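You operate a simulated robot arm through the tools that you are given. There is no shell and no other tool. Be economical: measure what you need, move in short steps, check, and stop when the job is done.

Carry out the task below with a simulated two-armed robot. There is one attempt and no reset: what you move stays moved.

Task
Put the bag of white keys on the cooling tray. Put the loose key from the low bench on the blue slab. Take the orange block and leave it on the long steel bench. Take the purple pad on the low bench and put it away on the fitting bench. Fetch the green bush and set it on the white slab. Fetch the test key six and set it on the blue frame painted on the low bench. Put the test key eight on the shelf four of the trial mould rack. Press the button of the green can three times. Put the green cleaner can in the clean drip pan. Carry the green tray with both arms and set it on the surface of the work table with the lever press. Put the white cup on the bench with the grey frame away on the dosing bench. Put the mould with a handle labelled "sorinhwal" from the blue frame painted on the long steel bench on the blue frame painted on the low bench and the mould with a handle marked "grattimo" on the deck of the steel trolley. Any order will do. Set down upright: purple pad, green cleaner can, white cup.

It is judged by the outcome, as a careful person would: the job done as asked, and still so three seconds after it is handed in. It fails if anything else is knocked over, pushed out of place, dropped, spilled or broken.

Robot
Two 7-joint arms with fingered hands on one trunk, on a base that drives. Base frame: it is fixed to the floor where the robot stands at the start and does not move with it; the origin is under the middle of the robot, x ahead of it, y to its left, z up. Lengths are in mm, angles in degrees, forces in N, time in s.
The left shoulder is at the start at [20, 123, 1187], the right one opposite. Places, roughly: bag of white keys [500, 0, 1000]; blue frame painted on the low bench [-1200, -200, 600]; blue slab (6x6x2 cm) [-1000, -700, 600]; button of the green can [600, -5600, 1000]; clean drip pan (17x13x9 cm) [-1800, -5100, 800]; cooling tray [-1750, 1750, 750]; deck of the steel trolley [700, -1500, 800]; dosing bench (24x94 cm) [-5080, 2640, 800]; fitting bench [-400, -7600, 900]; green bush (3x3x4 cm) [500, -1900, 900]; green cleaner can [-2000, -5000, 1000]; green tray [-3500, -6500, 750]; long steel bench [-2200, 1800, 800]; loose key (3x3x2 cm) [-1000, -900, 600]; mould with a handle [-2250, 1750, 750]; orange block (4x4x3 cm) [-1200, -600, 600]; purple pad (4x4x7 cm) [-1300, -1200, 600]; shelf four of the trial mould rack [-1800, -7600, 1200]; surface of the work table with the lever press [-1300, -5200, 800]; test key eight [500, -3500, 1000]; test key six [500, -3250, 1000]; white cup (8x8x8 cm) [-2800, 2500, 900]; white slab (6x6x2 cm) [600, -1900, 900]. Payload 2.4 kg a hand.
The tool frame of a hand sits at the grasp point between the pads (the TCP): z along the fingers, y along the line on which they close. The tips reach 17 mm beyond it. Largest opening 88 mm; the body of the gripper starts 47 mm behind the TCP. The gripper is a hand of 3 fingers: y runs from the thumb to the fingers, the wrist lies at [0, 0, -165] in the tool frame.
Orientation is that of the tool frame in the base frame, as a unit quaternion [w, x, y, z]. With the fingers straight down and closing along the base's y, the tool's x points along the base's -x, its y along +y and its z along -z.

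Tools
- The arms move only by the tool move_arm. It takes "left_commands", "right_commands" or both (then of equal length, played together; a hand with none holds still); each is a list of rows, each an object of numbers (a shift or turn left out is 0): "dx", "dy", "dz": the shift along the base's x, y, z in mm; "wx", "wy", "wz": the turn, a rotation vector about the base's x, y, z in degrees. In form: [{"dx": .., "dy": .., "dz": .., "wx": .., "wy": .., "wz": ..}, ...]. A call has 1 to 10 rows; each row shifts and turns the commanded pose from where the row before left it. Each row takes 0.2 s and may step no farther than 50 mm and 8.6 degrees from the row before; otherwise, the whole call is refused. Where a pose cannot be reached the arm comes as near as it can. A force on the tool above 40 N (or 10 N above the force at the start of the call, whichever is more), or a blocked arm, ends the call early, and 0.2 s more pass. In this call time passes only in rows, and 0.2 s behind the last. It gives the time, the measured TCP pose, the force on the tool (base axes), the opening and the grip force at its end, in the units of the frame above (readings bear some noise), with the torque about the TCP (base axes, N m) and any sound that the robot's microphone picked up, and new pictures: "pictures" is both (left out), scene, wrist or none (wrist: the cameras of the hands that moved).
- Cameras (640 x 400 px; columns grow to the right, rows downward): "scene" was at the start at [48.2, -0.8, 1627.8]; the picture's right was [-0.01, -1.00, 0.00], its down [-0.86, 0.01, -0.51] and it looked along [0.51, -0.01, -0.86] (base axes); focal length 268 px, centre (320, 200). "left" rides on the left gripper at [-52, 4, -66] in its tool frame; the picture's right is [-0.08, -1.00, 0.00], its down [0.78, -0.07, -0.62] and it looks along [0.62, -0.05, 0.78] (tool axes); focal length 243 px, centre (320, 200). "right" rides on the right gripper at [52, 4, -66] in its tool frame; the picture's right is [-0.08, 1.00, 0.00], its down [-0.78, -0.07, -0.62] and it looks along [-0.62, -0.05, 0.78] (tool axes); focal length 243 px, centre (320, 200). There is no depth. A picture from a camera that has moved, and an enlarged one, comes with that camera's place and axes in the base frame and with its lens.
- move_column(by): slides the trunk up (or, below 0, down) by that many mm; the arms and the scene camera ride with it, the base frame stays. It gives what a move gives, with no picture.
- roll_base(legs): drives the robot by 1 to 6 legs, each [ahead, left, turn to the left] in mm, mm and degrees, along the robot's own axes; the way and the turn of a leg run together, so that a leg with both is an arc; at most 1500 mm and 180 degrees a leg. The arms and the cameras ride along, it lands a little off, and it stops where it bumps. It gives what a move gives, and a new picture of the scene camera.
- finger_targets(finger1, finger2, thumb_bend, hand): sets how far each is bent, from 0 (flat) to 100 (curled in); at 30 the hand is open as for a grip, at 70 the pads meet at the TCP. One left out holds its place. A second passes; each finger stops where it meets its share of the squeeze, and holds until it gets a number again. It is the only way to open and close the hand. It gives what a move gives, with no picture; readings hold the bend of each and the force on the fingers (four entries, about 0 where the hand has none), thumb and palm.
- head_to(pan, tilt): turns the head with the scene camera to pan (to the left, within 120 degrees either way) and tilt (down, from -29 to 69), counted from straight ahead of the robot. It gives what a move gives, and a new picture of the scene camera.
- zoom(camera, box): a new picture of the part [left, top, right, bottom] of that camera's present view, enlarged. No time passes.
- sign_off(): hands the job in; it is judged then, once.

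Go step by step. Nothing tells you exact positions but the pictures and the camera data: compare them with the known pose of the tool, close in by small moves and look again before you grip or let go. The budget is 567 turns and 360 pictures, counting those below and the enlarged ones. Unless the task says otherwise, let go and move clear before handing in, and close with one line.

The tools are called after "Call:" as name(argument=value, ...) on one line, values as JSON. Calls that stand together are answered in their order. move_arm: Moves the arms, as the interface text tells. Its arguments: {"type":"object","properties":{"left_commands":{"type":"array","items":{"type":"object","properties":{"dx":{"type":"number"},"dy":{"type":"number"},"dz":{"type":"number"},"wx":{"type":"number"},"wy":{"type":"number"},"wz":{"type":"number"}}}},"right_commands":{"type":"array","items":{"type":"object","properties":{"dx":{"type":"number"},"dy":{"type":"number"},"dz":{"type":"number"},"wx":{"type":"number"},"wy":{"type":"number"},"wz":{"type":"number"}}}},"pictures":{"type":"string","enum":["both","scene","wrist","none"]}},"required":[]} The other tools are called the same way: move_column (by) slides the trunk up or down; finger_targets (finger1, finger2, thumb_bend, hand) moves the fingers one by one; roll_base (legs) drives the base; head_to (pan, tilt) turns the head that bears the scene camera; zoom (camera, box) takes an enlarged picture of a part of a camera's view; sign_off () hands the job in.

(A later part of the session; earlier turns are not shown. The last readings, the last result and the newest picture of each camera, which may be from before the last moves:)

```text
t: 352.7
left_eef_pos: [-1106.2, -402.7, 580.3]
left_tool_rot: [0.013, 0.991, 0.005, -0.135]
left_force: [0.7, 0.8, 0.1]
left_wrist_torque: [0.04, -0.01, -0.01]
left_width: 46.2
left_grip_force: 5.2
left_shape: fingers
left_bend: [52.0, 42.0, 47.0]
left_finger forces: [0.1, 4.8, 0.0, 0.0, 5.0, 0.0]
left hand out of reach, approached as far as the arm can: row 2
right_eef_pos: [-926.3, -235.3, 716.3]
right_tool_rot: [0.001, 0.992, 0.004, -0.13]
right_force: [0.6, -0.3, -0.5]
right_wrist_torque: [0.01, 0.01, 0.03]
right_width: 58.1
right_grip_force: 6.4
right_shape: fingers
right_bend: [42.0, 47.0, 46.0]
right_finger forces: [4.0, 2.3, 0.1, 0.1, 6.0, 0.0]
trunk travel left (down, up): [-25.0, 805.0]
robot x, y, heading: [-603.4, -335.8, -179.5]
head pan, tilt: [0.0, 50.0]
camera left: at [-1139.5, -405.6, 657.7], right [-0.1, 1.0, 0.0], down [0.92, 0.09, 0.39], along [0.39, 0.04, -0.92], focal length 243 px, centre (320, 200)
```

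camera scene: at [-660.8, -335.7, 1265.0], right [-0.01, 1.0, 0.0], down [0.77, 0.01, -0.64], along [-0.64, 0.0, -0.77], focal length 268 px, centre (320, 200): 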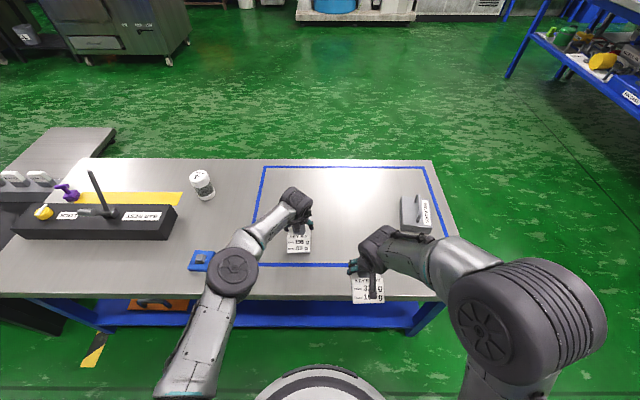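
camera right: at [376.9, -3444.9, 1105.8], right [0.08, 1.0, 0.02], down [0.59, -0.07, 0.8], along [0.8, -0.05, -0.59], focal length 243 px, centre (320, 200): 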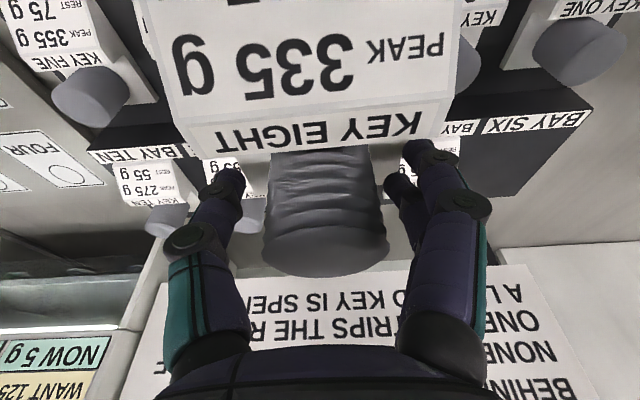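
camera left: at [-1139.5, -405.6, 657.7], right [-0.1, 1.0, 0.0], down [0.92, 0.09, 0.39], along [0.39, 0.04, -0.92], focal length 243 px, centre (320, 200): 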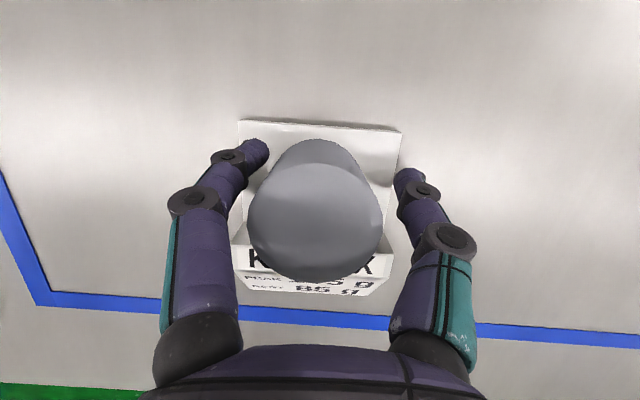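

Key six rests inside the frame. Opening and lifting straight up.

Call:
finger_targets(hand="left", finger1=33, finger2=33, thumb_bend=33)

Call:
move_arm(left_commands=[{"dz": 30}, {"dz": 40}, {"dz": 40}], pictures="both")

```text
t: 353.7
left_eef_pos: [-1105.2, -402.5, 579.9]
left_tool_rot: [0.013, 0.991, 0.006, -0.135]
left_force: [-0.4, 0.1, -0.9]
left_wrist_torque: [-0.01, -0.01, 0.02]
left_width: 77.8
left_grip_force: 0.0
left_shape: fingers
left_bend: [33.0, 33.0, 33.0]
left_finger forces: [0.1, 0.0, 0.1, 0.0, 0.0, 0.0]
right_eef_pos: [-925.7, -234.9, 716.8]
right_tool_rot: [0.001, 0.991, 0.004, -0.13]
right_force: [-1.2, -1.3, -1.1]
right_wrist_torque: [0.0, 0.0, -0.03]
right_width: 58.1
right_grip_force: 6.2
right_shape: fingers
right_bend: [42.0, 47.0, 46.0]
right_finger forces: [4.0, 2.3, 0.0, 0.0, 5.8, 0.0]
trunk travel left (down, up): [-25.0, 805.0]
robot x, y, heading: [-603.9, -336.1, -179.6]
head pan, tilt: [0.0, 50.0]
```

```text
t: 354.5
left_eef_pos: [-1105.5, -402.5, 692.8]
left_tool_rot: [0.013, 0.991, 0.006, -0.134]
left_force: [-0.2, -0.3, -0.6]
left_wrist_torque: [-0.04, -0.01, -0.03]
left_width: 77.6
left_grip_force: 0.1
left_shape: fingers
left_bend: [33.0, 33.0, 33.0]
left_finger forces: [0.0, 0.0, 0.0, 0.0, 0.0, 0.0]
right_eef_pos: [-925.5, -235.2, 714.6]
right_tool_rot: [0.0, 0.991, 0.005, -0.13]
right_force: [-0.3, -0.2, -0.8]
right_wrist_torque: [-0.01, 0.03, -0.01]
right_width: 58.0
right_grip_force: 6.1
right_shape: fingers
right_bend: [42.0, 47.0, 46.0]
right_finger forces: [4.1, 2.3, 0.0, 0.0, 5.8, 0.0]
trunk travel left (down, up): [-25.0, 805.0]
robot x, y, heading: [-606.7, -337.5, -179.6]
head pan, tilt: [0.0, 50.0]
camera scene: at [-660.7, -335.7, 1265.0], right [-0.01, 1.0, 0.0], down [0.77, 0.01, -0.64], along [-0.64, 0.0, -0.77], focal length 268 px, centre (320, 200)
camera left: at [-1139.6, -405.7, 769.3], right [-0.1, 1.0, 0.0], down [0.92, 0.09, 0.39], along [0.39, 0.04, -0.92], focal length 243 px, centre (320, 200)
```

scene: 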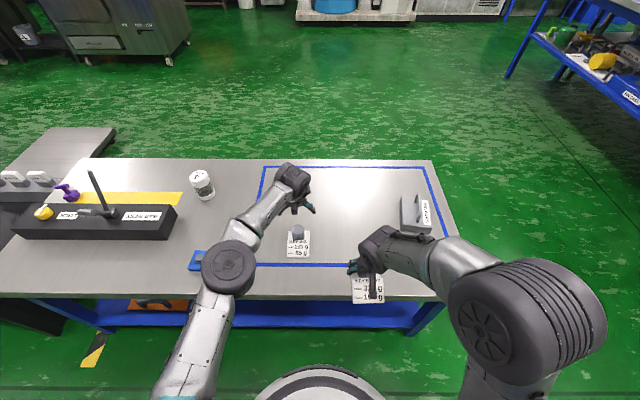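
left: 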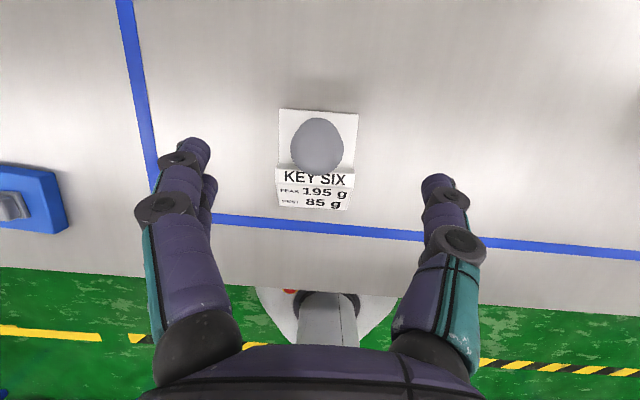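

Key six is inside the frame. For the purple pad, the west side of the low bench gives the best reach; I'll retract and drive around the north end.

Call:
move_column(by=250)

Call:
move_arm(left_commands=[{"dx": 40, "wy": -7.5}, {"dx": 40, "wy": -7.5}, {"dx": 40}, {"dx": 30}], pictures="none")

Call:
roll_base(legs=[[-100, 0, 0], [0, -800, 0], [1260, 0, 0], [0, 0, 90], [1150, 0, 0]])

```text
t: 357.0
left_eef_pos: [-1106.7, -401.9, 941.9]
left_tool_rot: [0.013, 0.991, 0.007, -0.134]
left_force: [-0.2, -0.1, 0.1]
left_wrist_torque: [-0.05, 0.01, 0.02]
left_width: 77.3
left_grip_force: 0.1
left_shape: fingers
left_bend: [33.0, 33.0, 33.0]
left_finger forces: [0.0, 0.1, 0.1, 0.0, 0.1, 0.1]
right_eef_pos: [-926.6, -234.9, 965.7]
right_tool_rot: [0.0, 0.991, 0.004, -0.131]
right_force: [-0.3, -0.9, -0.9]
right_wrist_torque: [0.0, 0.02, 0.01]
right_width: 58.5
right_grip_force: 5.8
right_shape: fingers
right_bend: [42.0, 47.0, 46.0]
right_finger forces: [4.0, 2.4, 0.0, 0.0, 6.0, 0.0]
trunk travel left (down, up): [-275.0, 555.0]
robot x, y, heading: [-606.1, -337.3, -179.6]
head pan, tilt: [0.0, 50.0]
```

```text
t: 358.0
left_eef_pos: [-954.9, -401.0, 942.4]
left_tool_rot: [0.015, 1.0, 0.006, -0.004]
left_force: [-0.3, 0.4, -0.1]
left_wrist_torque: [0.01, 0.0, -0.01]
left_width: 77.5
left_grip_force: 0.1
left_shape: fingers
left_bend: [33.0, 33.0, 33.0]
left_finger forces: [0.0, 0.0, 0.1, 0.0, 0.0, 0.0]
right_eef_pos: [-926.5, -235.7, 966.0]
right_tool_rot: [0.001, 0.991, 0.005, -0.13]
right_force: [-0.7, -0.9, -1.3]
right_wrist_torque: [0.01, 0.05, 0.02]
right_width: 58.1
right_grip_force: 6.3
right_shape: fingers
right_bend: [42.0, 47.0, 46.0]
right_finger forces: [4.0, 2.4, 0.0, 0.0, 5.9, 0.1]
trunk travel left (down, up): [-275.0, 555.0]
robot x, y, heading: [-602.2, -333.4, -179.6]
head pan, tilt: [0.0, 50.0]
```

```text
t: 378.4
left_eef_pos: [-1627.0, -1049.1, 942.3]
left_tool_rot: [0.013, 0.686, 0.727, 0.006]
left_force: [-0.5, 0.2, 0.6]
left_wrist_torque: [0.03, -0.01, 0.03]
left_width: 77.7
left_grip_force: 0.1
left_shape: fingers
left_bend: [33.0, 33.0, 33.0]
left_finger forces: [0.0, 0.1, 0.1, 0.1, 0.0, 0.0]
right_eef_pos: [-1795.4, -1027.6, 965.0]
right_tool_rot: [0.094, 0.681, 0.721, -0.09]
right_force: [0.0, 0.5, -0.5]
right_wrist_torque: [-0.05, 0.0, -0.02]
right_width: 58.2
right_grip_force: 6.3
right_shape: fingers
right_bend: [42.0, 47.0, 46.0]
right_finger forces: [4.0, 2.4, 0.0, 0.0, 5.8, 0.0]
trunk travel left (down, up): [-275.0, 555.0]
robot x, y, heading: [-1715.9, -699.9, -86.9]
head pan, tilt: [0.0, 50.0]
camera scene: at [-1706.5, -759.0, 1515.0], right [-1.0, -0.06, 0.0], down [-0.04, 0.77, -0.64], along [0.04, -0.64, -0.77], focal length 268 px, centre (320, 200)
```

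scene: 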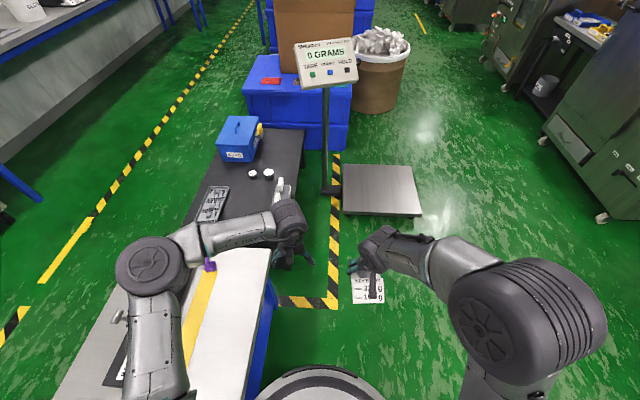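

Pad at ≈(-1271,-1182) near the SW part of the bench. I'll square up, go forward alongside the bench, and lower.

Call:
roll_base(legs=[[0, 0, -3], [0, -25, 0], [330, 0, 0]])

Call:
move_arm(left_commands=[{"dy": 30}, {"dy": 40}, {"dy": 40, "dx": 10}, {"dx": 40, "dy": 20}, {"dx": 45}, {"dx": 45}, {"dx": 45}, {"dx": 45}], pictures="none")

Call:
head_to(pan=50, tilt=50)

```text
t: 381.4
left_eef_pos: [-1672.5, -1383.5, 943.3]
left_tool_rot: [0.012, 0.707, 0.707, 0.007]
left_force: [0.7, 0.0, -0.2]
left_wrist_torque: [0.01, 0.03, -0.01]
left_width: 77.5
left_grip_force: 0.0
left_shape: fingers
left_bend: [33.0, 33.0, 33.0]
left_finger forces: [0.0, 0.0, 0.0, 0.1, 0.1, 0.1]
right_eef_pos: [-1838.9, -1353.7, 966.0]
right_tool_rot: [0.092, 0.702, 0.701, -0.092]
right_force: [-0.3, -0.8, 0.3]
right_wrist_torque: [0.01, 0.01, -0.03]
right_width: 58.2
right_grip_force: 6.4
right_shape: fingers
right_bend: [42.0, 47.0, 46.0]
right_finger forces: [4.1, 2.4, 0.1, 0.0, 5.8, 0.0]
trunk travel left (down, up): [-275.0, 555.0]
robot x, y, heading: [-1736.0, -1030.7, -90.4]
head pan, tilt: [0.0, 50.0]
camera scene: at [-1734.9, -1089.3, 1514.9], right [-1.0, 0.0, 0.0], down [0.0, 0.77, -0.64], along [0.0, -0.64, -0.77], focal length 268 px, centre (320, 200)
```

scene: 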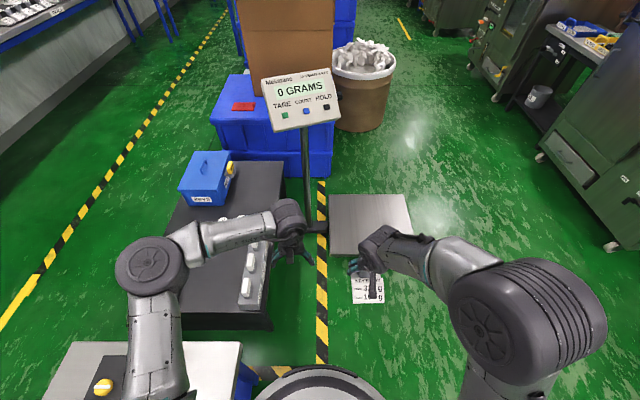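

```text
t: 383.2
left_eef_pos: [-1441.4, -1252.1, 941.9]
left_tool_rot: [0.013, 0.707, 0.707, 0.007]
left_force: [0.4, -0.2, -0.3]
left_wrist_torque: [-0.03, -0.01, 0.02]
left_width: 77.8
left_grip_force: 0.0
left_shape: fingers
left_bend: [33.0, 33.0, 33.0]
left_finger forces: [0.0, 0.1, 0.0, 0.0, 0.0, 0.0]
right_eef_pos: [-1838.7, -1352.6, 965.7]
right_tool_rot: [0.093, 0.702, 0.7, -0.092]
right_force: [-0.4, -0.3, -0.3]
right_wrist_torque: [0.0, 0.01, -0.01]
right_width: 58.0
right_grip_force: 6.1
right_shape: fingers
right_bend: [42.0, 47.0, 46.0]
right_finger forces: [4.0, 2.4, 0.0, 0.0, 5.9, 0.0]
trunk travel left (down, up): [-275.0, 555.0]
robot x, y, heading: [-1736.3, -1032.5, -90.1]
head pan, tilt: [0.0, 50.0]
```

```text
t: 384.4
left_eef_pos: [-1442.6, -1253.0, 942.3]
left_tool_rot: [0.014, 0.707, 0.707, 0.007]
left_force: [0.1, -0.4, -0.3]
left_wrist_torque: [0.01, 0.05, -0.02]
left_width: 77.9
left_grip_force: 0.1
left_shape: fingers
left_bend: [33.0, 33.0, 33.0]
left_finger forces: [0.0, 0.1, 0.1, 0.1, 0.0, 0.0]
right_eef_pos: [-1839.1, -1352.6, 966.2]
right_tool_rot: [0.092, 0.701, 0.701, -0.091]
right_force: [0.0, 0.2, -0.5]
right_wrist_torque: [-0.01, -0.01, 0.05]
right_width: 58.1
right_grip_force: 6.9
right_shape: fingers
right_bend: [42.0, 47.0, 46.0]
right_finger forces: [4.1, 2.5, 0.0, 0.2, 5.9, 0.0]
trunk travel left (down, up): [-275.0, 555.0]
robot x, y, heading: [-1737.8, -1029.9, -90.1]
head pan, tilt: [50.0, 50.0]
camera scene: at [-1675.8, -1061.1, 1515.0], right [-0.64, -0.76, 0.0], down [-0.59, 0.49, -0.64], along [0.49, -0.41, -0.77], focal length 268 px, centre (320, 200)
```

scene: 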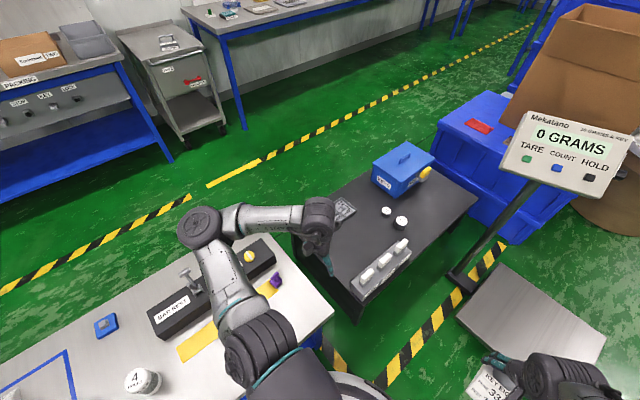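

Call:
move_column(by=-220)

Call:
move_arm(left_commands=[{"dx": 35, "dy": 14}, {"dx": 35, "dy": 14}, {"dx": 35, "dy": 14}, {"dx": 35, "dy": 14}, {"dx": 30, "dy": 14}], pictures="both")

```text
t: 386.7
left_eef_pos: [-1442.9, -1253.7, 724.0]
left_tool_rot: [0.014, 0.707, 0.707, 0.006]
left_force: [0.4, 0.0, -0.5]
left_wrist_torque: [0.0, 0.01, -0.03]
left_width: 77.8
left_grip_force: 0.0
left_shape: fingers
left_bend: [33.0, 33.0, 33.0]
left_finger forces: [0.0, 0.0, 0.0, 0.0, 0.0, 0.0]
right_eef_pos: [-1838.6, -1352.5, 746.5]
right_tool_rot: [0.092, 0.701, 0.701, -0.092]
right_force: [0.2, 0.3, -0.9]
right_wrist_torque: [0.0, -0.01, 0.02]
right_width: 58.2
right_grip_force: 6.3
right_shape: fingers
right_bend: [42.0, 47.0, 46.0]
right_finger forces: [4.0, 2.4, 0.1, 0.0, 5.9, 0.0]
trunk travel left (down, up): [-55.0, 775.0]
robot x, y, heading: [-1734.0, -1034.4, -90.0]
head pan, tilt: [50.0, 50.0]
```

```text
t: 387.9
left_eef_pos: [-1272.2, -1181.7, 721.8]
left_tool_rot: [0.014, 0.707, 0.707, 0.007]
left_force: [1.0, -0.2, -0.5]
left_wrist_torque: [0.0, -0.06, 0.01]
left_width: 78.1
left_grip_force: 0.0
left_shape: fingers
left_bend: [33.0, 33.0, 33.0]
left_finger forces: [0.0, 0.1, 0.0, 0.0, 0.0, 0.0]
right_eef_pos: [-1838.4, -1352.7, 746.0]
right_tool_rot: [0.092, 0.702, 0.7, -0.092]
right_force: [-0.1, 0.2, -1.6]
right_wrist_torque: [-0.02, -0.05, 0.01]
right_width: 57.9
right_grip_force: 6.1
right_shape: fingers
right_bend: [42.0, 47.0, 46.0]
right_finger forces: [4.0, 2.4, 0.1, 0.0, 5.9, 0.0]
trunk travel left (down, up): [-55.0, 775.0]
robot x, y, heading: [-1733.3, -1032.4, -90.3]
head pan, tilt: [50.0, 50.0]
camera scene: at [-1675.7, -1061.0, 1295.0], right [-0.64, -0.77, 0.0], down [-0.59, 0.49, -0.64], along [0.49, -0.41, -0.77], focal length 268 px, centre (320, 200)
camera left: at [-1270.1, -1232.4, 788.1], right [-1.0, -0.08, -0.03], down [-0.08, 0.79, 0.61], along [-0.03, 0.61, -0.79], focal length 243 px, centre (320, 200)
```

scene: 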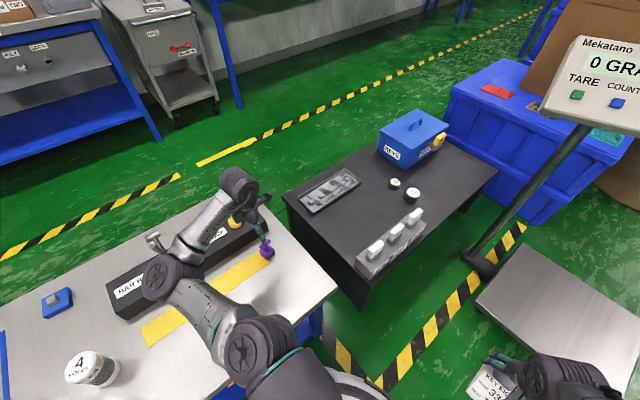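
left: 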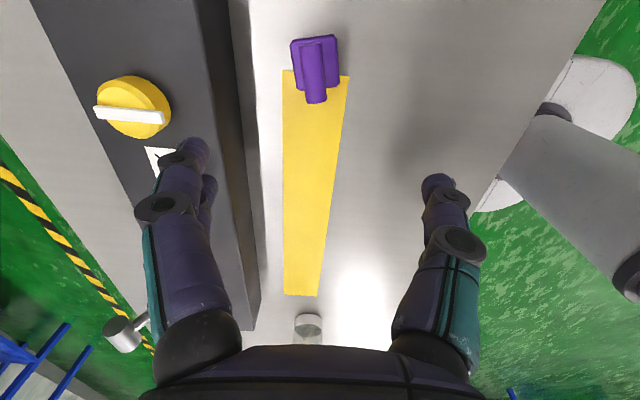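

Pad's T-bar runs along y at ≈(-1266,-1201). Narrowing the hand and moving above it.

Call:
finger_targets(hand="left", finger1=46, finger2=46, thumb_bend=46)

Call:
move_arm(left_commands=[{"dx": 6, "dy": -19}, {"dz": -35}, {"dz": -35}], pictures="both")

```text
t: 388.9
left_eef_pos: [-1273.1, -1181.1, 722.7]
left_tool_rot: [0.013, 0.707, 0.707, 0.007]
left_force: [0.2, 0.3, -0.4]
left_wrist_torque: [-0.02, 0.02, 0.02]
left_width: 49.5
left_grip_force: 0.1
left_shape: fingers
left_bend: [46.0, 46.0, 46.0]
left_finger forces: [0.0, 0.1, 0.0, 0.0, 0.0, 0.1]
right_eef_pos: [-1837.9, -1352.6, 745.3]
right_tool_rot: [0.092, 0.702, 0.701, -0.092]
right_force: [0.3, -0.1, -1.5]
right_wrist_torque: [-0.03, -0.01, -0.02]
right_width: 58.3
right_grip_force: 6.4
right_shape: fingers
right_bend: [42.0, 47.0, 46.0]
right_finger forces: [4.0, 2.4, 0.1, 0.0, 6.0, 0.0]
trunk travel left (down, up): [-55.0, 775.0]
robot x, y, heading: [-1733.2, -1032.9, -90.3]
head pan, tilt: [50.0, 50.0]
```

```text
t: 389.7
left_eef_pos: [-1266.2, -1202.8, 653.4]
left_tool_rot: [0.013, 0.707, 0.707, 0.006]
left_force: [0.1, 0.1, 0.2]
left_wrist_torque: [-0.02, 0.02, -0.02]
left_width: 49.5
left_grip_force: 0.1
left_shape: fingers
left_bend: [46.0, 46.0, 46.0]
left_finger forces: [0.0, 0.0, 0.0, 0.0, 0.0, 0.0]
right_eef_pos: [-1839.2, -1352.7, 745.6]
right_tool_rot: [0.092, 0.702, 0.701, -0.092]
right_force: [0.0, 0.1, -0.5]
right_wrist_torque: [0.02, 0.01, -0.01]
right_width: 58.0
right_grip_force: 6.4
right_shape: fingers
right_bend: [42.0, 47.0, 46.0]
right_finger forces: [4.0, 2.3, 0.0, 0.0, 5.9, 0.0]
trunk travel left (down, up): [-55.0, 775.0]
robot x, y, heading: [-1737.2, -1034.3, -90.1]
head pan, tilt: [50.0, 50.0]
camera scene: at [-1675.7, -1060.9, 1295.0], right [-0.64, -0.77, 0.0], down [-0.59, 0.49, -0.64], along [0.49, -0.41, -0.77], focal length 268 px, centre (320, 200)
camera left: at [-1264.7, -1254.5, 718.6], right [-1.0, -0.08, -0.03], down [-0.08, 0.79, 0.61], along [-0.03, 0.61, -0.79], focal length 243 px, centre (320, 200)
```

scene: 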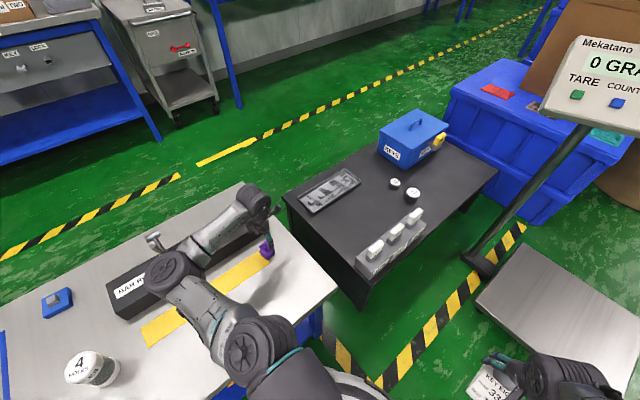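
left: 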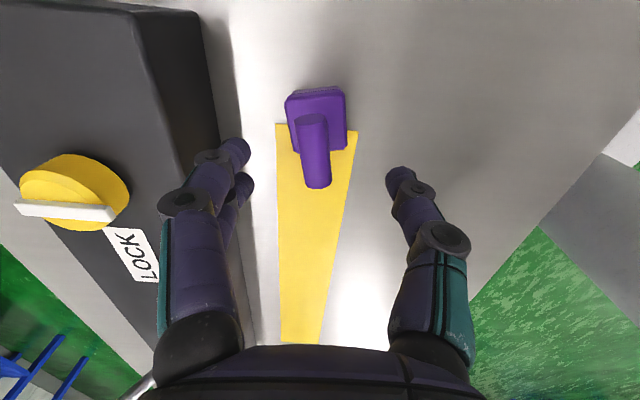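

Call:
move_arm(left_commands=[{"dz": -20}, {"dz": -20}], pictures="none")

Call:
finger_targets(hand="left", finger1=72, finger2=72, thumb_bend=72)

Call:
move_arm(left_commands=[{"dz": 20}, {"dz": 30}], pictures="wrist")

```text
t: 390.3
left_eef_pos: [-1265.2, -1201.7, 613.8]
left_tool_rot: [0.013, 0.707, 0.707, 0.007]
left_force: [0.4, 0.5, -0.3]
left_wrist_torque: [0.0, 0.02, -0.05]
left_width: 49.3
left_grip_force: 0.0
left_shape: fingers
left_bend: [46.0, 46.0, 46.0]
left_finger forces: [0.0, 0.1, 0.1, 0.0, 0.0, 0.0]
right_eef_pos: [-1839.0, -1353.2, 745.7]
right_tool_rot: [0.092, 0.701, 0.701, -0.092]
right_force: [0.7, -0.2, 0.0]
right_wrist_torque: [-0.03, -0.01, -0.02]
right_width: 58.1
right_grip_force: 6.6
right_shape: fingers
right_bend: [42.0, 47.0, 46.0]
right_finger forces: [4.0, 2.4, 0.0, 0.0, 6.0, 0.1]
trunk travel left (down, up): [-55.0, 775.0]
robot x, y, heading: [-1734.5, -1032.0, -90.1]
head pan, tilt: [50.0, 50.0]
```

```text
t: 391.3
left_eef_pos: [-1266.2, -1202.9, 611.3]
left_tool_rot: [0.014, 0.707, 0.707, 0.006]
left_force: [0.6, -0.8, -0.2]
left_wrist_torque: [-0.03, 0.03, 0.02]
left_width: 3.2
left_grip_force: 4.6
left_shape: fingers
left_bend: [71.0, 68.0, 68.0]
left_finger forces: [1.3, 3.0, 0.0, 0.1, 4.3, 0.0]
right_eef_pos: [-1837.9, -1352.8, 744.8]
right_tool_rot: [0.093, 0.702, 0.7, -0.093]
right_force: [-0.2, -0.4, -1.3]
right_wrist_torque: [0.0, 0.01, 0.02]
right_width: 58.4
right_grip_force: 6.1
right_shape: fingers
right_bend: [42.0, 47.0, 46.0]
right_finger forces: [4.0, 2.3, 0.0, 0.0, 5.9, 0.0]
trunk travel left (down, up): [-55.0, 775.0]
robot x, y, heading: [-1738.0, -1030.6, -90.2]
head pan, tilt: [50.0, 50.0]
```

```text
t: 391.9
left_eef_pos: [-1266.1, -1203.5, 662.6]
left_tool_rot: [0.013, 0.707, 0.708, 0.006]
left_force: [0.1, -0.3, -0.5]
left_wrist_torque: [0.01, 0.02, -0.02]
left_width: 2.7
left_grip_force: 4.4
left_shape: fingers
left_bend: [71.0, 68.0, 68.0]
left_finger forces: [1.2, 2.9, 0.0, 0.0, 4.2, 0.1]
right_eef_pos: [-1838.6, -1353.6, 746.0]
right_tool_rot: [0.092, 0.702, 0.701, -0.092]
right_force: [0.0, -0.9, -1.8]
right_wrist_torque: [0.02, 0.01, -0.01]
right_width: 58.2
right_grip_force: 6.3
right_shape: fingers
right_bend: [42.0, 47.0, 46.0]
right_finger forces: [3.9, 2.4, 0.0, 0.1, 5.9, 0.0]
trunk travel left (down, up): [-55.0, 775.0]
robot x, y, heading: [-1735.6, -1031.4, -90.0]
head pan, tilt: [50.0, 50.0]
camera left: at [-1265.1, -1255.3, 728.4], right [-1.0, -0.08, -0.03], down [-0.08, 0.79, 0.61], along [-0.03, 0.61, -0.79], focal length 243 px, centre (320, 200)
```

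left: 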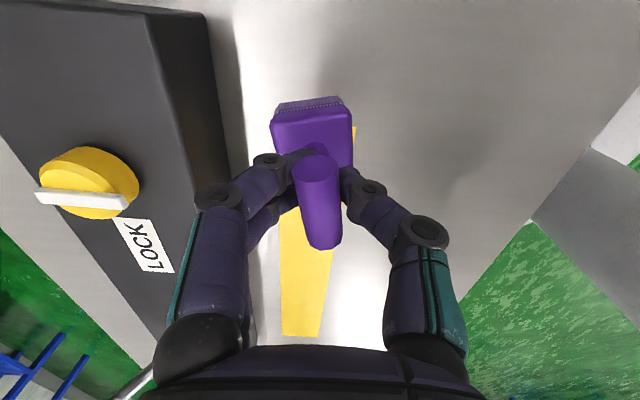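

The pad hangs securely from its handle. Raising, retracting, then looking south for the route.

Call:
move_arm(left_commands=[{"dz": 45}, {"dz": 45, "dx": -10}, {"dx": -40, "dy": -10}, {"dx": -40, "dy": -20}, {"dx": -40, "dy": -20}, {"dx": -40, "dy": -10}, {"dx": -40}, {"dx": -40}, {"dx": -40}], pictures="none")

Call:
move_column(by=270)

Call:
head_to(pan=0, tilt=20)

```text
t: 393.9
left_eef_pos: [-1557.9, -1262.5, 752.6]
left_tool_rot: [0.012, 0.706, 0.708, 0.006]
left_force: [0.1, 0.0, 0.1]
left_wrist_torque: [0.01, 0.01, 0.01]
left_width: 1.7
left_grip_force: 4.0
left_shape: fingers
left_bend: [71.0, 69.0, 68.0]
left_finger forces: [1.1, 2.9, 0.1, 0.1, 3.7, 0.0]
right_eef_pos: [-1839.4, -1353.0, 746.0]
right_tool_rot: [0.093, 0.702, 0.7, -0.092]
right_force: [-0.1, -0.8, -1.0]
right_wrist_torque: [-0.05, 0.01, 0.01]
right_width: 58.3
right_grip_force: 6.5
right_shape: fingers
right_bend: [42.0, 47.0, 46.0]
right_finger forces: [4.0, 2.4, 0.0, 0.1, 6.0, 0.0]
trunk travel left (down, up): [-55.0, 775.0]
robot x, y, heading: [-1737.1, -1033.7, -90.2]
head pan, tilt: [50.0, 50.0]
```

```text
t: 396.7
left_eef_pos: [-1556.5, -1263.6, 1022.0]
left_tool_rot: [0.014, 0.708, 0.706, 0.007]
left_force: [0.2, 0.4, -1.0]
left_wrist_torque: [0.02, -0.03, 0.0]
left_width: 1.6
left_grip_force: 3.9
left_shape: fingers
left_bend: [71.0, 69.0, 68.0]
left_finger forces: [1.2, 2.9, 0.0, 0.0, 3.7, 0.0]
right_eef_pos: [-1838.4, -1352.7, 1015.7]
right_tool_rot: [0.092, 0.702, 0.701, -0.092]
right_force: [-0.1, 0.7, -0.4]
right_wrist_torque: [-0.02, -0.01, -0.03]
right_width: 58.1
right_grip_force: 5.9
right_shape: fingers
right_bend: [42.0, 47.0, 46.0]
right_finger forces: [4.0, 2.4, 0.0, 0.0, 5.9, 0.0]
trunk travel left (down, up): [-325.0, 505.0]
robot x, y, heading: [-1732.5, -1031.5, -90.0]
head pan, tilt: [50.0, 50.0]
```

```text
t: 397.9
left_eef_pos: [-1557.7, -1262.3, 1022.4]
left_tool_rot: [0.013, 0.707, 0.707, 0.008]
left_force: [-0.5, 0.1, -0.3]
left_wrist_torque: [0.0, -0.05, 0.03]
left_width: 1.8
left_grip_force: 3.8
left_shape: fingers
left_bend: [71.0, 69.0, 68.0]
left_finger forces: [1.1, 3.0, 0.1, 0.1, 3.7, 0.1]
right_eef_pos: [-1838.6, -1352.6, 1016.4]
right_tool_rot: [0.093, 0.702, 0.7, -0.092]
right_force: [-0.7, 0.2, -0.9]
right_wrist_torque: [0.01, 0.0, -0.05]
right_width: 58.2
right_grip_force: 5.5
right_shape: fingers
right_bend: [42.0, 47.0, 46.0]
right_finger forces: [4.0, 2.6, 0.0, 0.1, 5.9, 0.0]
trunk travel left (down, up): [-325.0, 505.0]
robot x, y, heading: [-1735.3, -1029.6, -90.1]
head pan, tilt: [0.0, 20.0]
camera scene: at [-1734.8, -1104.7, 1610.5], right [-1.0, 0.0, 0.0], down [0.0, 0.34, -0.94], along [0.0, -0.94, -0.34], focal length 268 px, centre (320, 200)
```

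scene: 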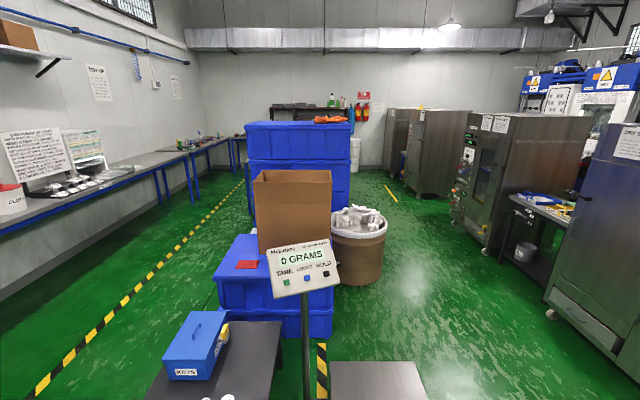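

The west aisle is open (x≈-2450…-3650). I'll take it south.

Call:
roll_base(legs=[[0, -1250, 0], [1500, 0, 0], [1500, 0, 0]])

```text
t: 418.4
left_eef_pos: [-2832.9, -4266.2, 1022.6]
left_tool_rot: [0.013, 0.708, 0.706, 0.007]
left_force: [1.1, 0.0, -0.7]
left_wrist_torque: [-0.02, 0.01, -0.01]
left_width: 1.9
left_grip_force: 3.7
left_shape: fingers
left_bend: [71.0, 69.0, 68.0]
left_finger forces: [1.2, 3.0, 0.1, 0.0, 3.7, 0.1]
right_eef_pos: [-3114.4, -4355.8, 1015.9]
right_tool_rot: [0.091, 0.702, 0.7, -0.093]
right_force: [0.9, 0.3, -1.3]
right_wrist_torque: [-0.01, -0.01, -0.02]
right_width: 58.1
right_grip_force: 5.5
right_shape: fingers
right_bend: [42.0, 47.0, 46.0]
right_finger forces: [4.0, 2.4, 0.1, 0.1, 5.9, 0.0]
trunk travel left (down, up): [-325.0, 505.0]
robot x, y, heading: [-3009.9, -4031.4, -90.3]
head pan, tilt: [0.0, 20.0]
camera scene: at [-3010.2, -4107.6, 1610.5], right [-1.0, 0.0, 0.0], down [0.0, 0.34, -0.94], along [0.0, -0.94, -0.34], focal length 268 px, centre (320, 200)
```

scene: 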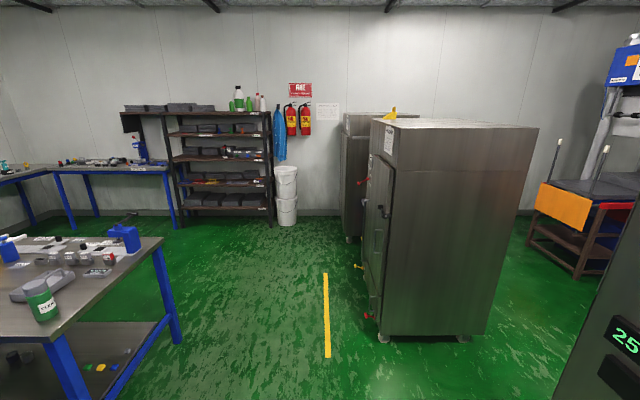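

I can see the press table, the rack and fitting bench. Zooming on the rack labels.

Call:
zoom(camera="scene", box=[110, 80, 300, 230])

Call:
zoom(camera="scene", box=[0, 140, 180, 280])

```text
2.67 times, centred on (205, 155) of scene
camera zoom: at [-3010.2, -4107.6, 1610.5], right [-1.0, 0.0, 0.0], down [0.0, 0.34, -0.94], along [0.0, -0.94, -0.34], focal length 715 px, centre (627, 320)
```

zoom: 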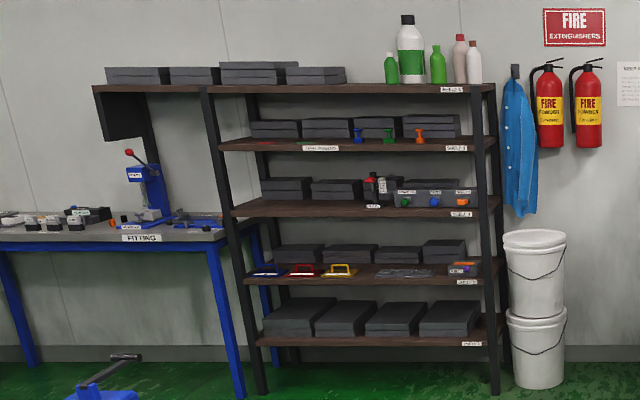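

```text
2.86 times, centred on (90, 210) of scene
camera zoom: at [-3010.2, -4107.6, 1610.5], right [-1.0, 0.0, 0.0], down [0.0, 0.34, -0.94], along [0.0, -0.94, -0.34], focal length 766 px, centre (977, 171)
```

zoom: 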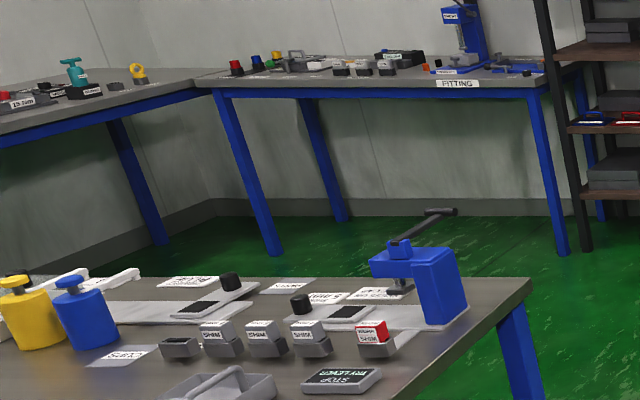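

Driving on: shift left a little, go south to y≈-6500, then slide left toward rack/fitting bench.

Call:
roll_base(legs=[[0, 320, 0], [1500, 0, 0], [950, 0, 0], [0, 1300, 0]])

```text
t: 438.4
left_eef_pos: [-1232.1, -6770.4, 1022.7]
left_tool_rot: [0.012, 0.718, 0.696, 0.005]
left_force: [0.1, 0.0, -0.4]
left_wrist_torque: [-0.01, -0.01, 0.0]
left_width: 2.0
left_grip_force: 4.0
left_shape: fingers
left_bend: [71.0, 69.0, 68.0]
left_finger forces: [1.2, 3.0, 0.0, 0.0, 3.6, 0.0]
right_eef_pos: [-1516.3, -6851.6, 1015.5]
right_tool_rot: [0.09, 0.713, 0.689, -0.094]
right_force: [0.3, -0.2, -0.4]
right_wrist_torque: [0.01, 0.0, 0.0]
right_width: 58.1
right_grip_force: 6.2
right_shape: fingers
right_bend: [42.0, 47.0, 46.0]
right_finger forces: [3.9, 2.5, 0.0, 0.0, 5.9, 0.1]
trunk travel left (down, up): [-325.0, 505.0]
robot x, y, heading: [-1405.6, -6534.2, -91.7]
head pan, tilt: [0.0, 20.0]
camera scene: at [-1404.6, -6606.7, 1610.6], right [-1.0, 0.03, 0.0], down [0.01, 0.34, -0.94], along [-0.03, -0.94, -0.34], focal length 268 px, centre (320, 200)
```

scene: 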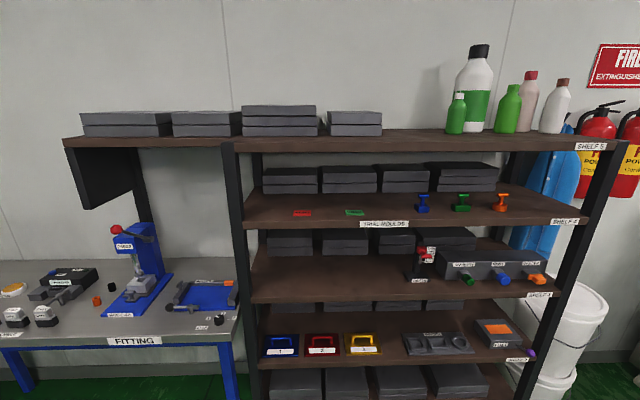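

Call:
zoom(camera="scene", box=[230, 150, 610, 240])

Call:
head_to(pan=25, tilt=30)

Call:
zoom(camera="scene", box=[60, 180, 460, 380])

```text
1.68 times, centred on (420, 195) of scene
camera zoom: at [-1404.6, -6606.7, 1610.6], right [-1.0, 0.03, 0.0], down [0.01, 0.34, -0.94], along [-0.03, -0.94, -0.34], focal length 452 px, centre (152, 208)
```

zoom: 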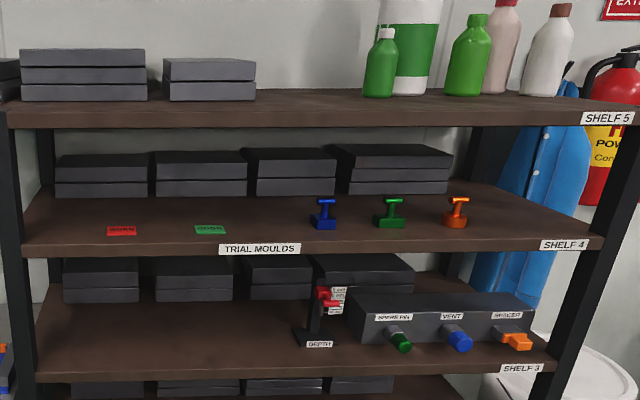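

```text
t: 439.3
left_eef_pos: [-1231.1, -6770.5, 1022.0]
left_tool_rot: [0.013, 0.718, 0.695, 0.007]
left_force: [-0.3, 0.2, -0.8]
left_wrist_torque: [-0.02, -0.02, 0.01]
left_width: 1.8
left_grip_force: 3.9
left_shape: fingers
left_bend: [71.0, 69.0, 68.0]
left_finger forces: [1.2, 3.1, 0.0, 0.0, 3.6, 0.0]
right_eef_pos: [-1517.5, -6850.5, 1015.3]
right_tool_rot: [0.091, 0.713, 0.689, -0.094]
right_force: [-0.2, -0.6, -0.2]
right_wrist_torque: [-0.01, -0.01, -0.02]
right_width: 58.1
right_grip_force: 5.7
right_shape: fingers
right_bend: [42.0, 47.0, 46.0]
right_finger forces: [4.0, 2.5, 0.0, 0.0, 5.9, 0.0]
trunk travel left (down, up): [-325.0, 505.0]
robot x, y, heading: [-1405.5, -6532.3, -91.7]
head pan, tilt: [25.0, 30.0]
camera scene: at [-1366.5, -6596.9, 1594.5], right [-0.92, -0.39, 0.0], down [-0.2, 0.46, -0.87], along [0.34, -0.8, -0.5], focal length 268 px, centre (320, 200)
```

scene: 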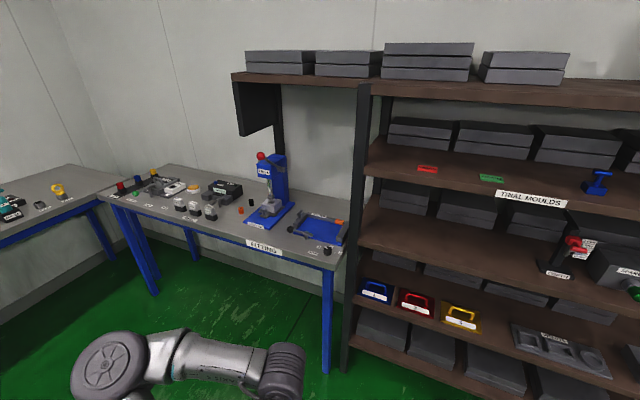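

```text
1.60 times, centred on (260, 280) of scene
camera zoom: at [-1366.5, -6596.9, 1594.5], right [-0.92, -0.39, 0.0], down [-0.2, 0.46, -0.87], along [0.34, -0.8, -0.5], focal length 429 px, centre (416, 72)
```

zoom: 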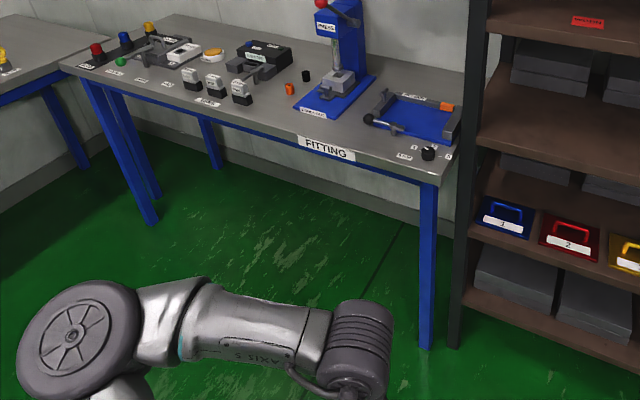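

Target spot on the fitting bench: ≈(-540,-7375), free of items. I'll draw in the right hand, then drive there.

Call:
move_arm(right_commands=[{"dy": 35, "dx": -15}, {"dy": 35, "dx": -15}, {"dy": 20, "dx": -10}], pictures="none")

Call:
roll_base(legs=[[0, 0, 1.7], [0, 742, 0], [460, 0, 0]])

Call:
head_to(pan=10, tilt=50)

```text
t: 440.1
left_eef_pos: [-1232.5, -6771.6, 1021.3]
left_tool_rot: [0.013, 0.718, 0.696, 0.006]
left_force: [-0.2, 0.2, -1.1]
left_wrist_torque: [-0.03, 0.01, 0.02]
left_width: 1.7
left_grip_force: 4.4
left_shape: fingers
left_bend: [71.0, 69.0, 68.0]
left_finger forces: [1.2, 3.0, 0.0, 0.1, 3.7, 0.1]
right_eef_pos: [-1555.0, -6769.7, 1016.3]
right_tool_rot: [0.091, 0.712, 0.689, -0.093]
right_force: [-0.1, 0.2, -1.2]
right_wrist_torque: [0.01, 0.0, 0.02]
right_width: 58.1
right_grip_force: 6.0
right_shape: fingers
right_bend: [42.0, 47.0, 46.0]
right_finger forces: [4.0, 2.3, 0.0, 0.0, 5.8, 0.1]
right hand out of reach, approached as far as the arm can: row 3
trunk travel left (down, up): [-325.0, 505.0]
robot x, y, heading: [-1399.7, -6535.9, -91.7]
head pan, tilt: [25.0, 30.0]
```

```text
t: 446.9
left_eef_pos: [-476.1, -7225.8, 1022.1]
left_tool_rot: [0.013, 0.706, 0.708, 0.007]
left_force: [-0.3, -1.2, 0.1]
left_wrist_torque: [-0.01, 0.01, 0.02]
left_width: 1.7
left_grip_force: 3.9
left_shape: fingers
left_bend: [71.0, 69.0, 68.0]
left_finger forces: [1.2, 3.0, 0.0, 0.1, 3.7, 0.0]
right_eef_pos: [-800.0, -7236.0, 1017.2]
right_tool_rot: [0.093, 0.7, 0.702, -0.092]
right_force: [0.5, 0.3, 0.8]
right_wrist_torque: [0.03, 0.02, 0.02]
right_width: 58.0
right_grip_force: 6.0
right_shape: fingers
right_bend: [42.0, 47.0, 46.0]
right_finger forces: [3.9, 2.3, 0.1, 0.0, 5.8, 0.1]
trunk travel left (down, up): [-325.0, 505.0]
robot x, y, heading: [-655.8, -6993.6, -90.2]
head pan, tilt: [25.0, 30.0]
camera scene: at [-615.9, -7057.6, 1594.5], right [-0.91, -0.42, 0.0], down [-0.21, 0.45, -0.87], along [0.37, -0.78, -0.5], focal length 268 px, centre (320, 200)
```

scene: 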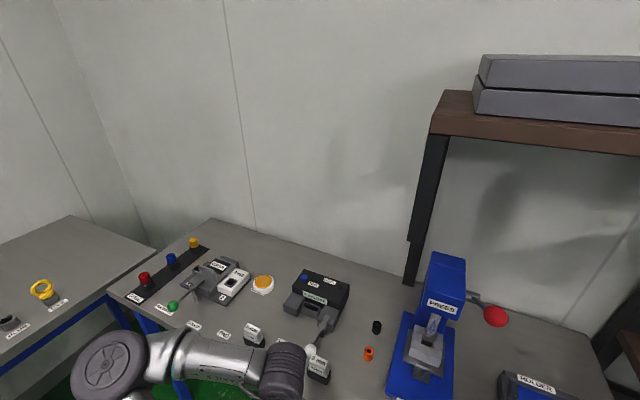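

```text
t: 447.7
left_eef_pos: [-476.7, -7226.3, 1022.2]
left_tool_rot: [0.014, 0.706, 0.708, 0.007]
left_force: [-0.1, 0.0, -1.0]
left_wrist_torque: [-0.01, 0.0, -0.02]
left_width: 1.8
left_grip_force: 3.7
left_shape: fingers
left_bend: [71.0, 69.0, 68.0]
left_finger forces: [1.4, 3.0, 0.1, 0.0, 3.7, 0.0]
right_eef_pos: [-799.2, -7235.6, 1016.6]
right_tool_rot: [0.093, 0.701, 0.701, -0.092]
right_force: [-0.3, 0.4, -1.1]
right_wrist_torque: [-0.04, 0.0, -0.02]
right_width: 58.2
right_grip_force: 5.7
right_shape: fingers
right_bend: [42.0, 47.0, 46.0]
right_finger forces: [4.0, 2.4, 0.0, 0.0, 5.9, 0.0]
trunk travel left (down, up): [-325.0, 505.0]
robot x, y, heading: [-654.0, -6992.5, -89.8]
head pan, tilt: [10.0, 50.0]
camera scene: at [-640.7, -7050.8, 1565.0], right [-0.98, -0.17, 0.0], down [-0.13, 0.75, -0.64], along [0.11, -0.63, -0.77], focal length 268 px, centre (320, 200)
```

scene: 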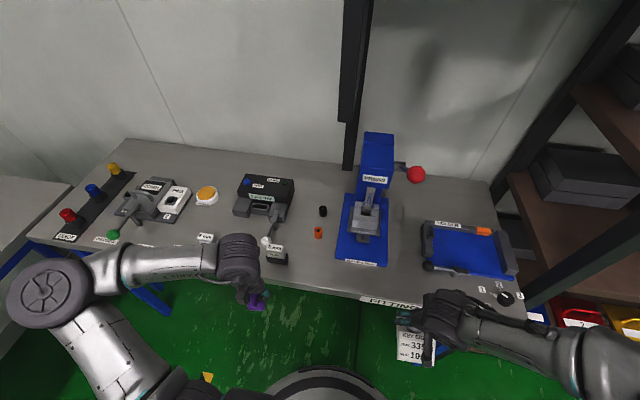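

The gap centre is ≈(-565,-7372). Moving the pad over it.

Call:
move_arm(left_commands=[{"dx": -30, "dy": -35}, {"dx": -30, "dy": -40}, {"dx": -28, "dy": -40}, {"dy": -31, "dz": -20}, {"dz": -30}], pictures="both")

```text
t: 448.9
left_eef_pos: [-564.7, -7372.7, 971.4]
left_tool_rot: [0.013, 0.707, 0.707, 0.006]
left_force: [0.4, 0.8, -0.1]
left_wrist_torque: [0.0, 0.01, -0.01]
left_width: 1.6
left_grip_force: 3.9
left_shape: fingers
left_bend: [71.0, 69.0, 68.0]
left_finger forces: [1.1, 3.0, 0.0, 0.0, 3.6, 0.0]
right_eef_pos: [-799.0, -7236.0, 1016.7]
right_tool_rot: [0.092, 0.701, 0.702, -0.092]
right_force: [0.2, 0.7, -0.9]
right_wrist_torque: [0.01, 0.0, -0.01]
right_width: 57.8
right_grip_force: 6.0
right_shape: fingers
right_bend: [42.0, 47.0, 46.0]
right_finger forces: [4.0, 2.3, 0.0, 0.0, 5.8, 0.0]
trunk travel left (down, up): [-325.0, 505.0]
robot x, y, heading: [-655.1, -6997.0, -89.8]
head pan, tilt: [10.0, 50.0]
camera scene: at [-640.8, -7050.9, 1565.0], right [-0.98, -0.17, 0.0], down [-0.13, 0.75, -0.64], along [0.11, -0.63, -0.77], focal length 268 px, centre (320, 200)
camera left: at [-563.5, -7423.9, 1037.8], right [-1.0, -0.09, -0.03], down [-0.09, 0.79, 0.61], along [-0.03, 0.61, -0.79], focal length 243 px, centre (320, 200)
```

scene: 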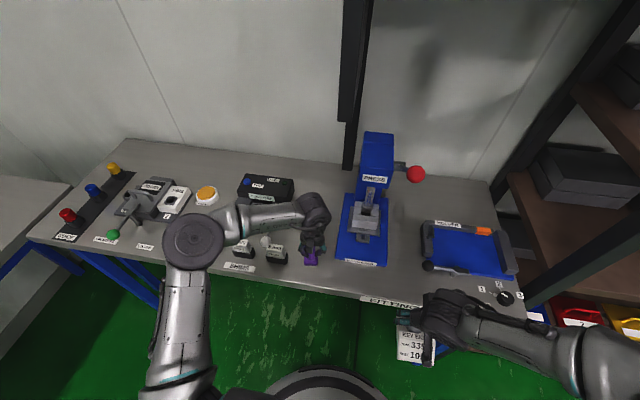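
left: 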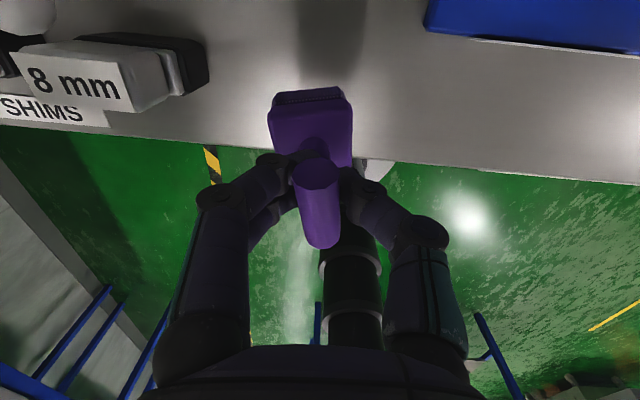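

Call:
move_arm(left_commands=[{"dy": -14, "dz": -25}, {"dz": -20}, {"dz": -10}], pictures="both")

```text
t: 449.7
left_eef_pos: [-565.4, -7386.3, 915.6]
left_tool_rot: [0.013, 0.706, 0.708, 0.006]
left_force: [-0.2, -1.5, 5.4]
left_wrist_torque: [-0.01, 0.0, 0.02]
left_width: 1.6
left_grip_force: 6.8
left_shape: fingers
left_bend: [71.0, 71.0, 69.0]
left_finger forces: [3.8, 4.9, 0.0, 0.1, 5.0, 0.1]
right_eef_pos: [-799.6, -7236.7, 1016.1]
right_tool_rot: [0.092, 0.7, 0.702, -0.092]
right_force: [0.7, -0.1, -0.5]
right_wrist_torque: [-0.03, 0.01, -0.02]
right_width: 58.1
right_grip_force: 6.5
right_shape: fingers
right_bend: [42.0, 47.0, 46.0]
right_finger forces: [4.0, 2.2, 0.1, 0.1, 5.8, 0.0]
trunk travel left (down, up): [-325.0, 505.0]
robot x, y, heading: [-658.5, -6995.9, -89.8]
head pan, tilt: [10.0, 50.0]
camera scene: at [-640.9, -7050.8, 1565.1], right [-0.98, -0.17, 0.0], down [-0.13, 0.75, -0.64], along [0.11, -0.63, -0.77], focal length 268 px, centre (320, 200)
camera left: at [-563.0, -7437.7, 981.9], right [-1.0, -0.09, -0.03], down [-0.09, 0.79, 0.61], along [-0.03, 0.61, -0.79], focal length 243 px, centre (320, 200)
```

scene: 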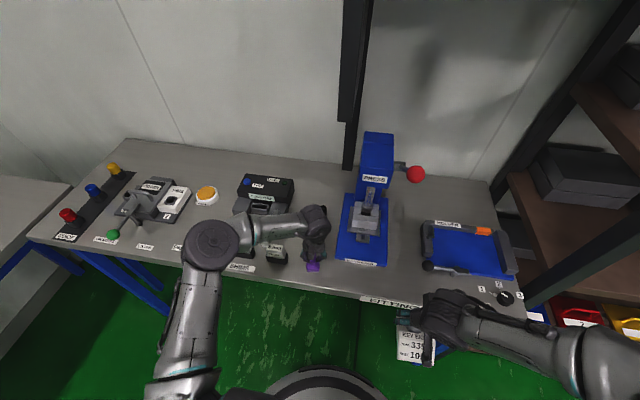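
left: 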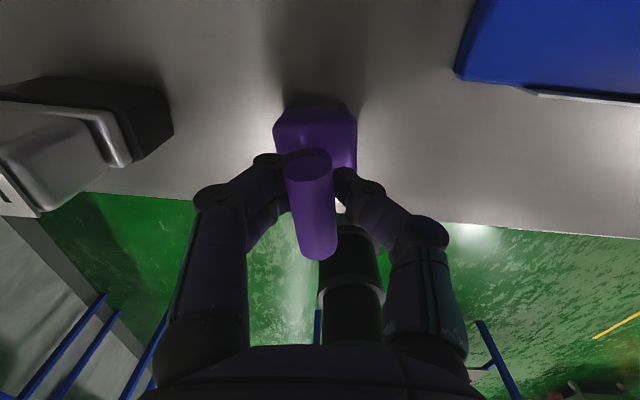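

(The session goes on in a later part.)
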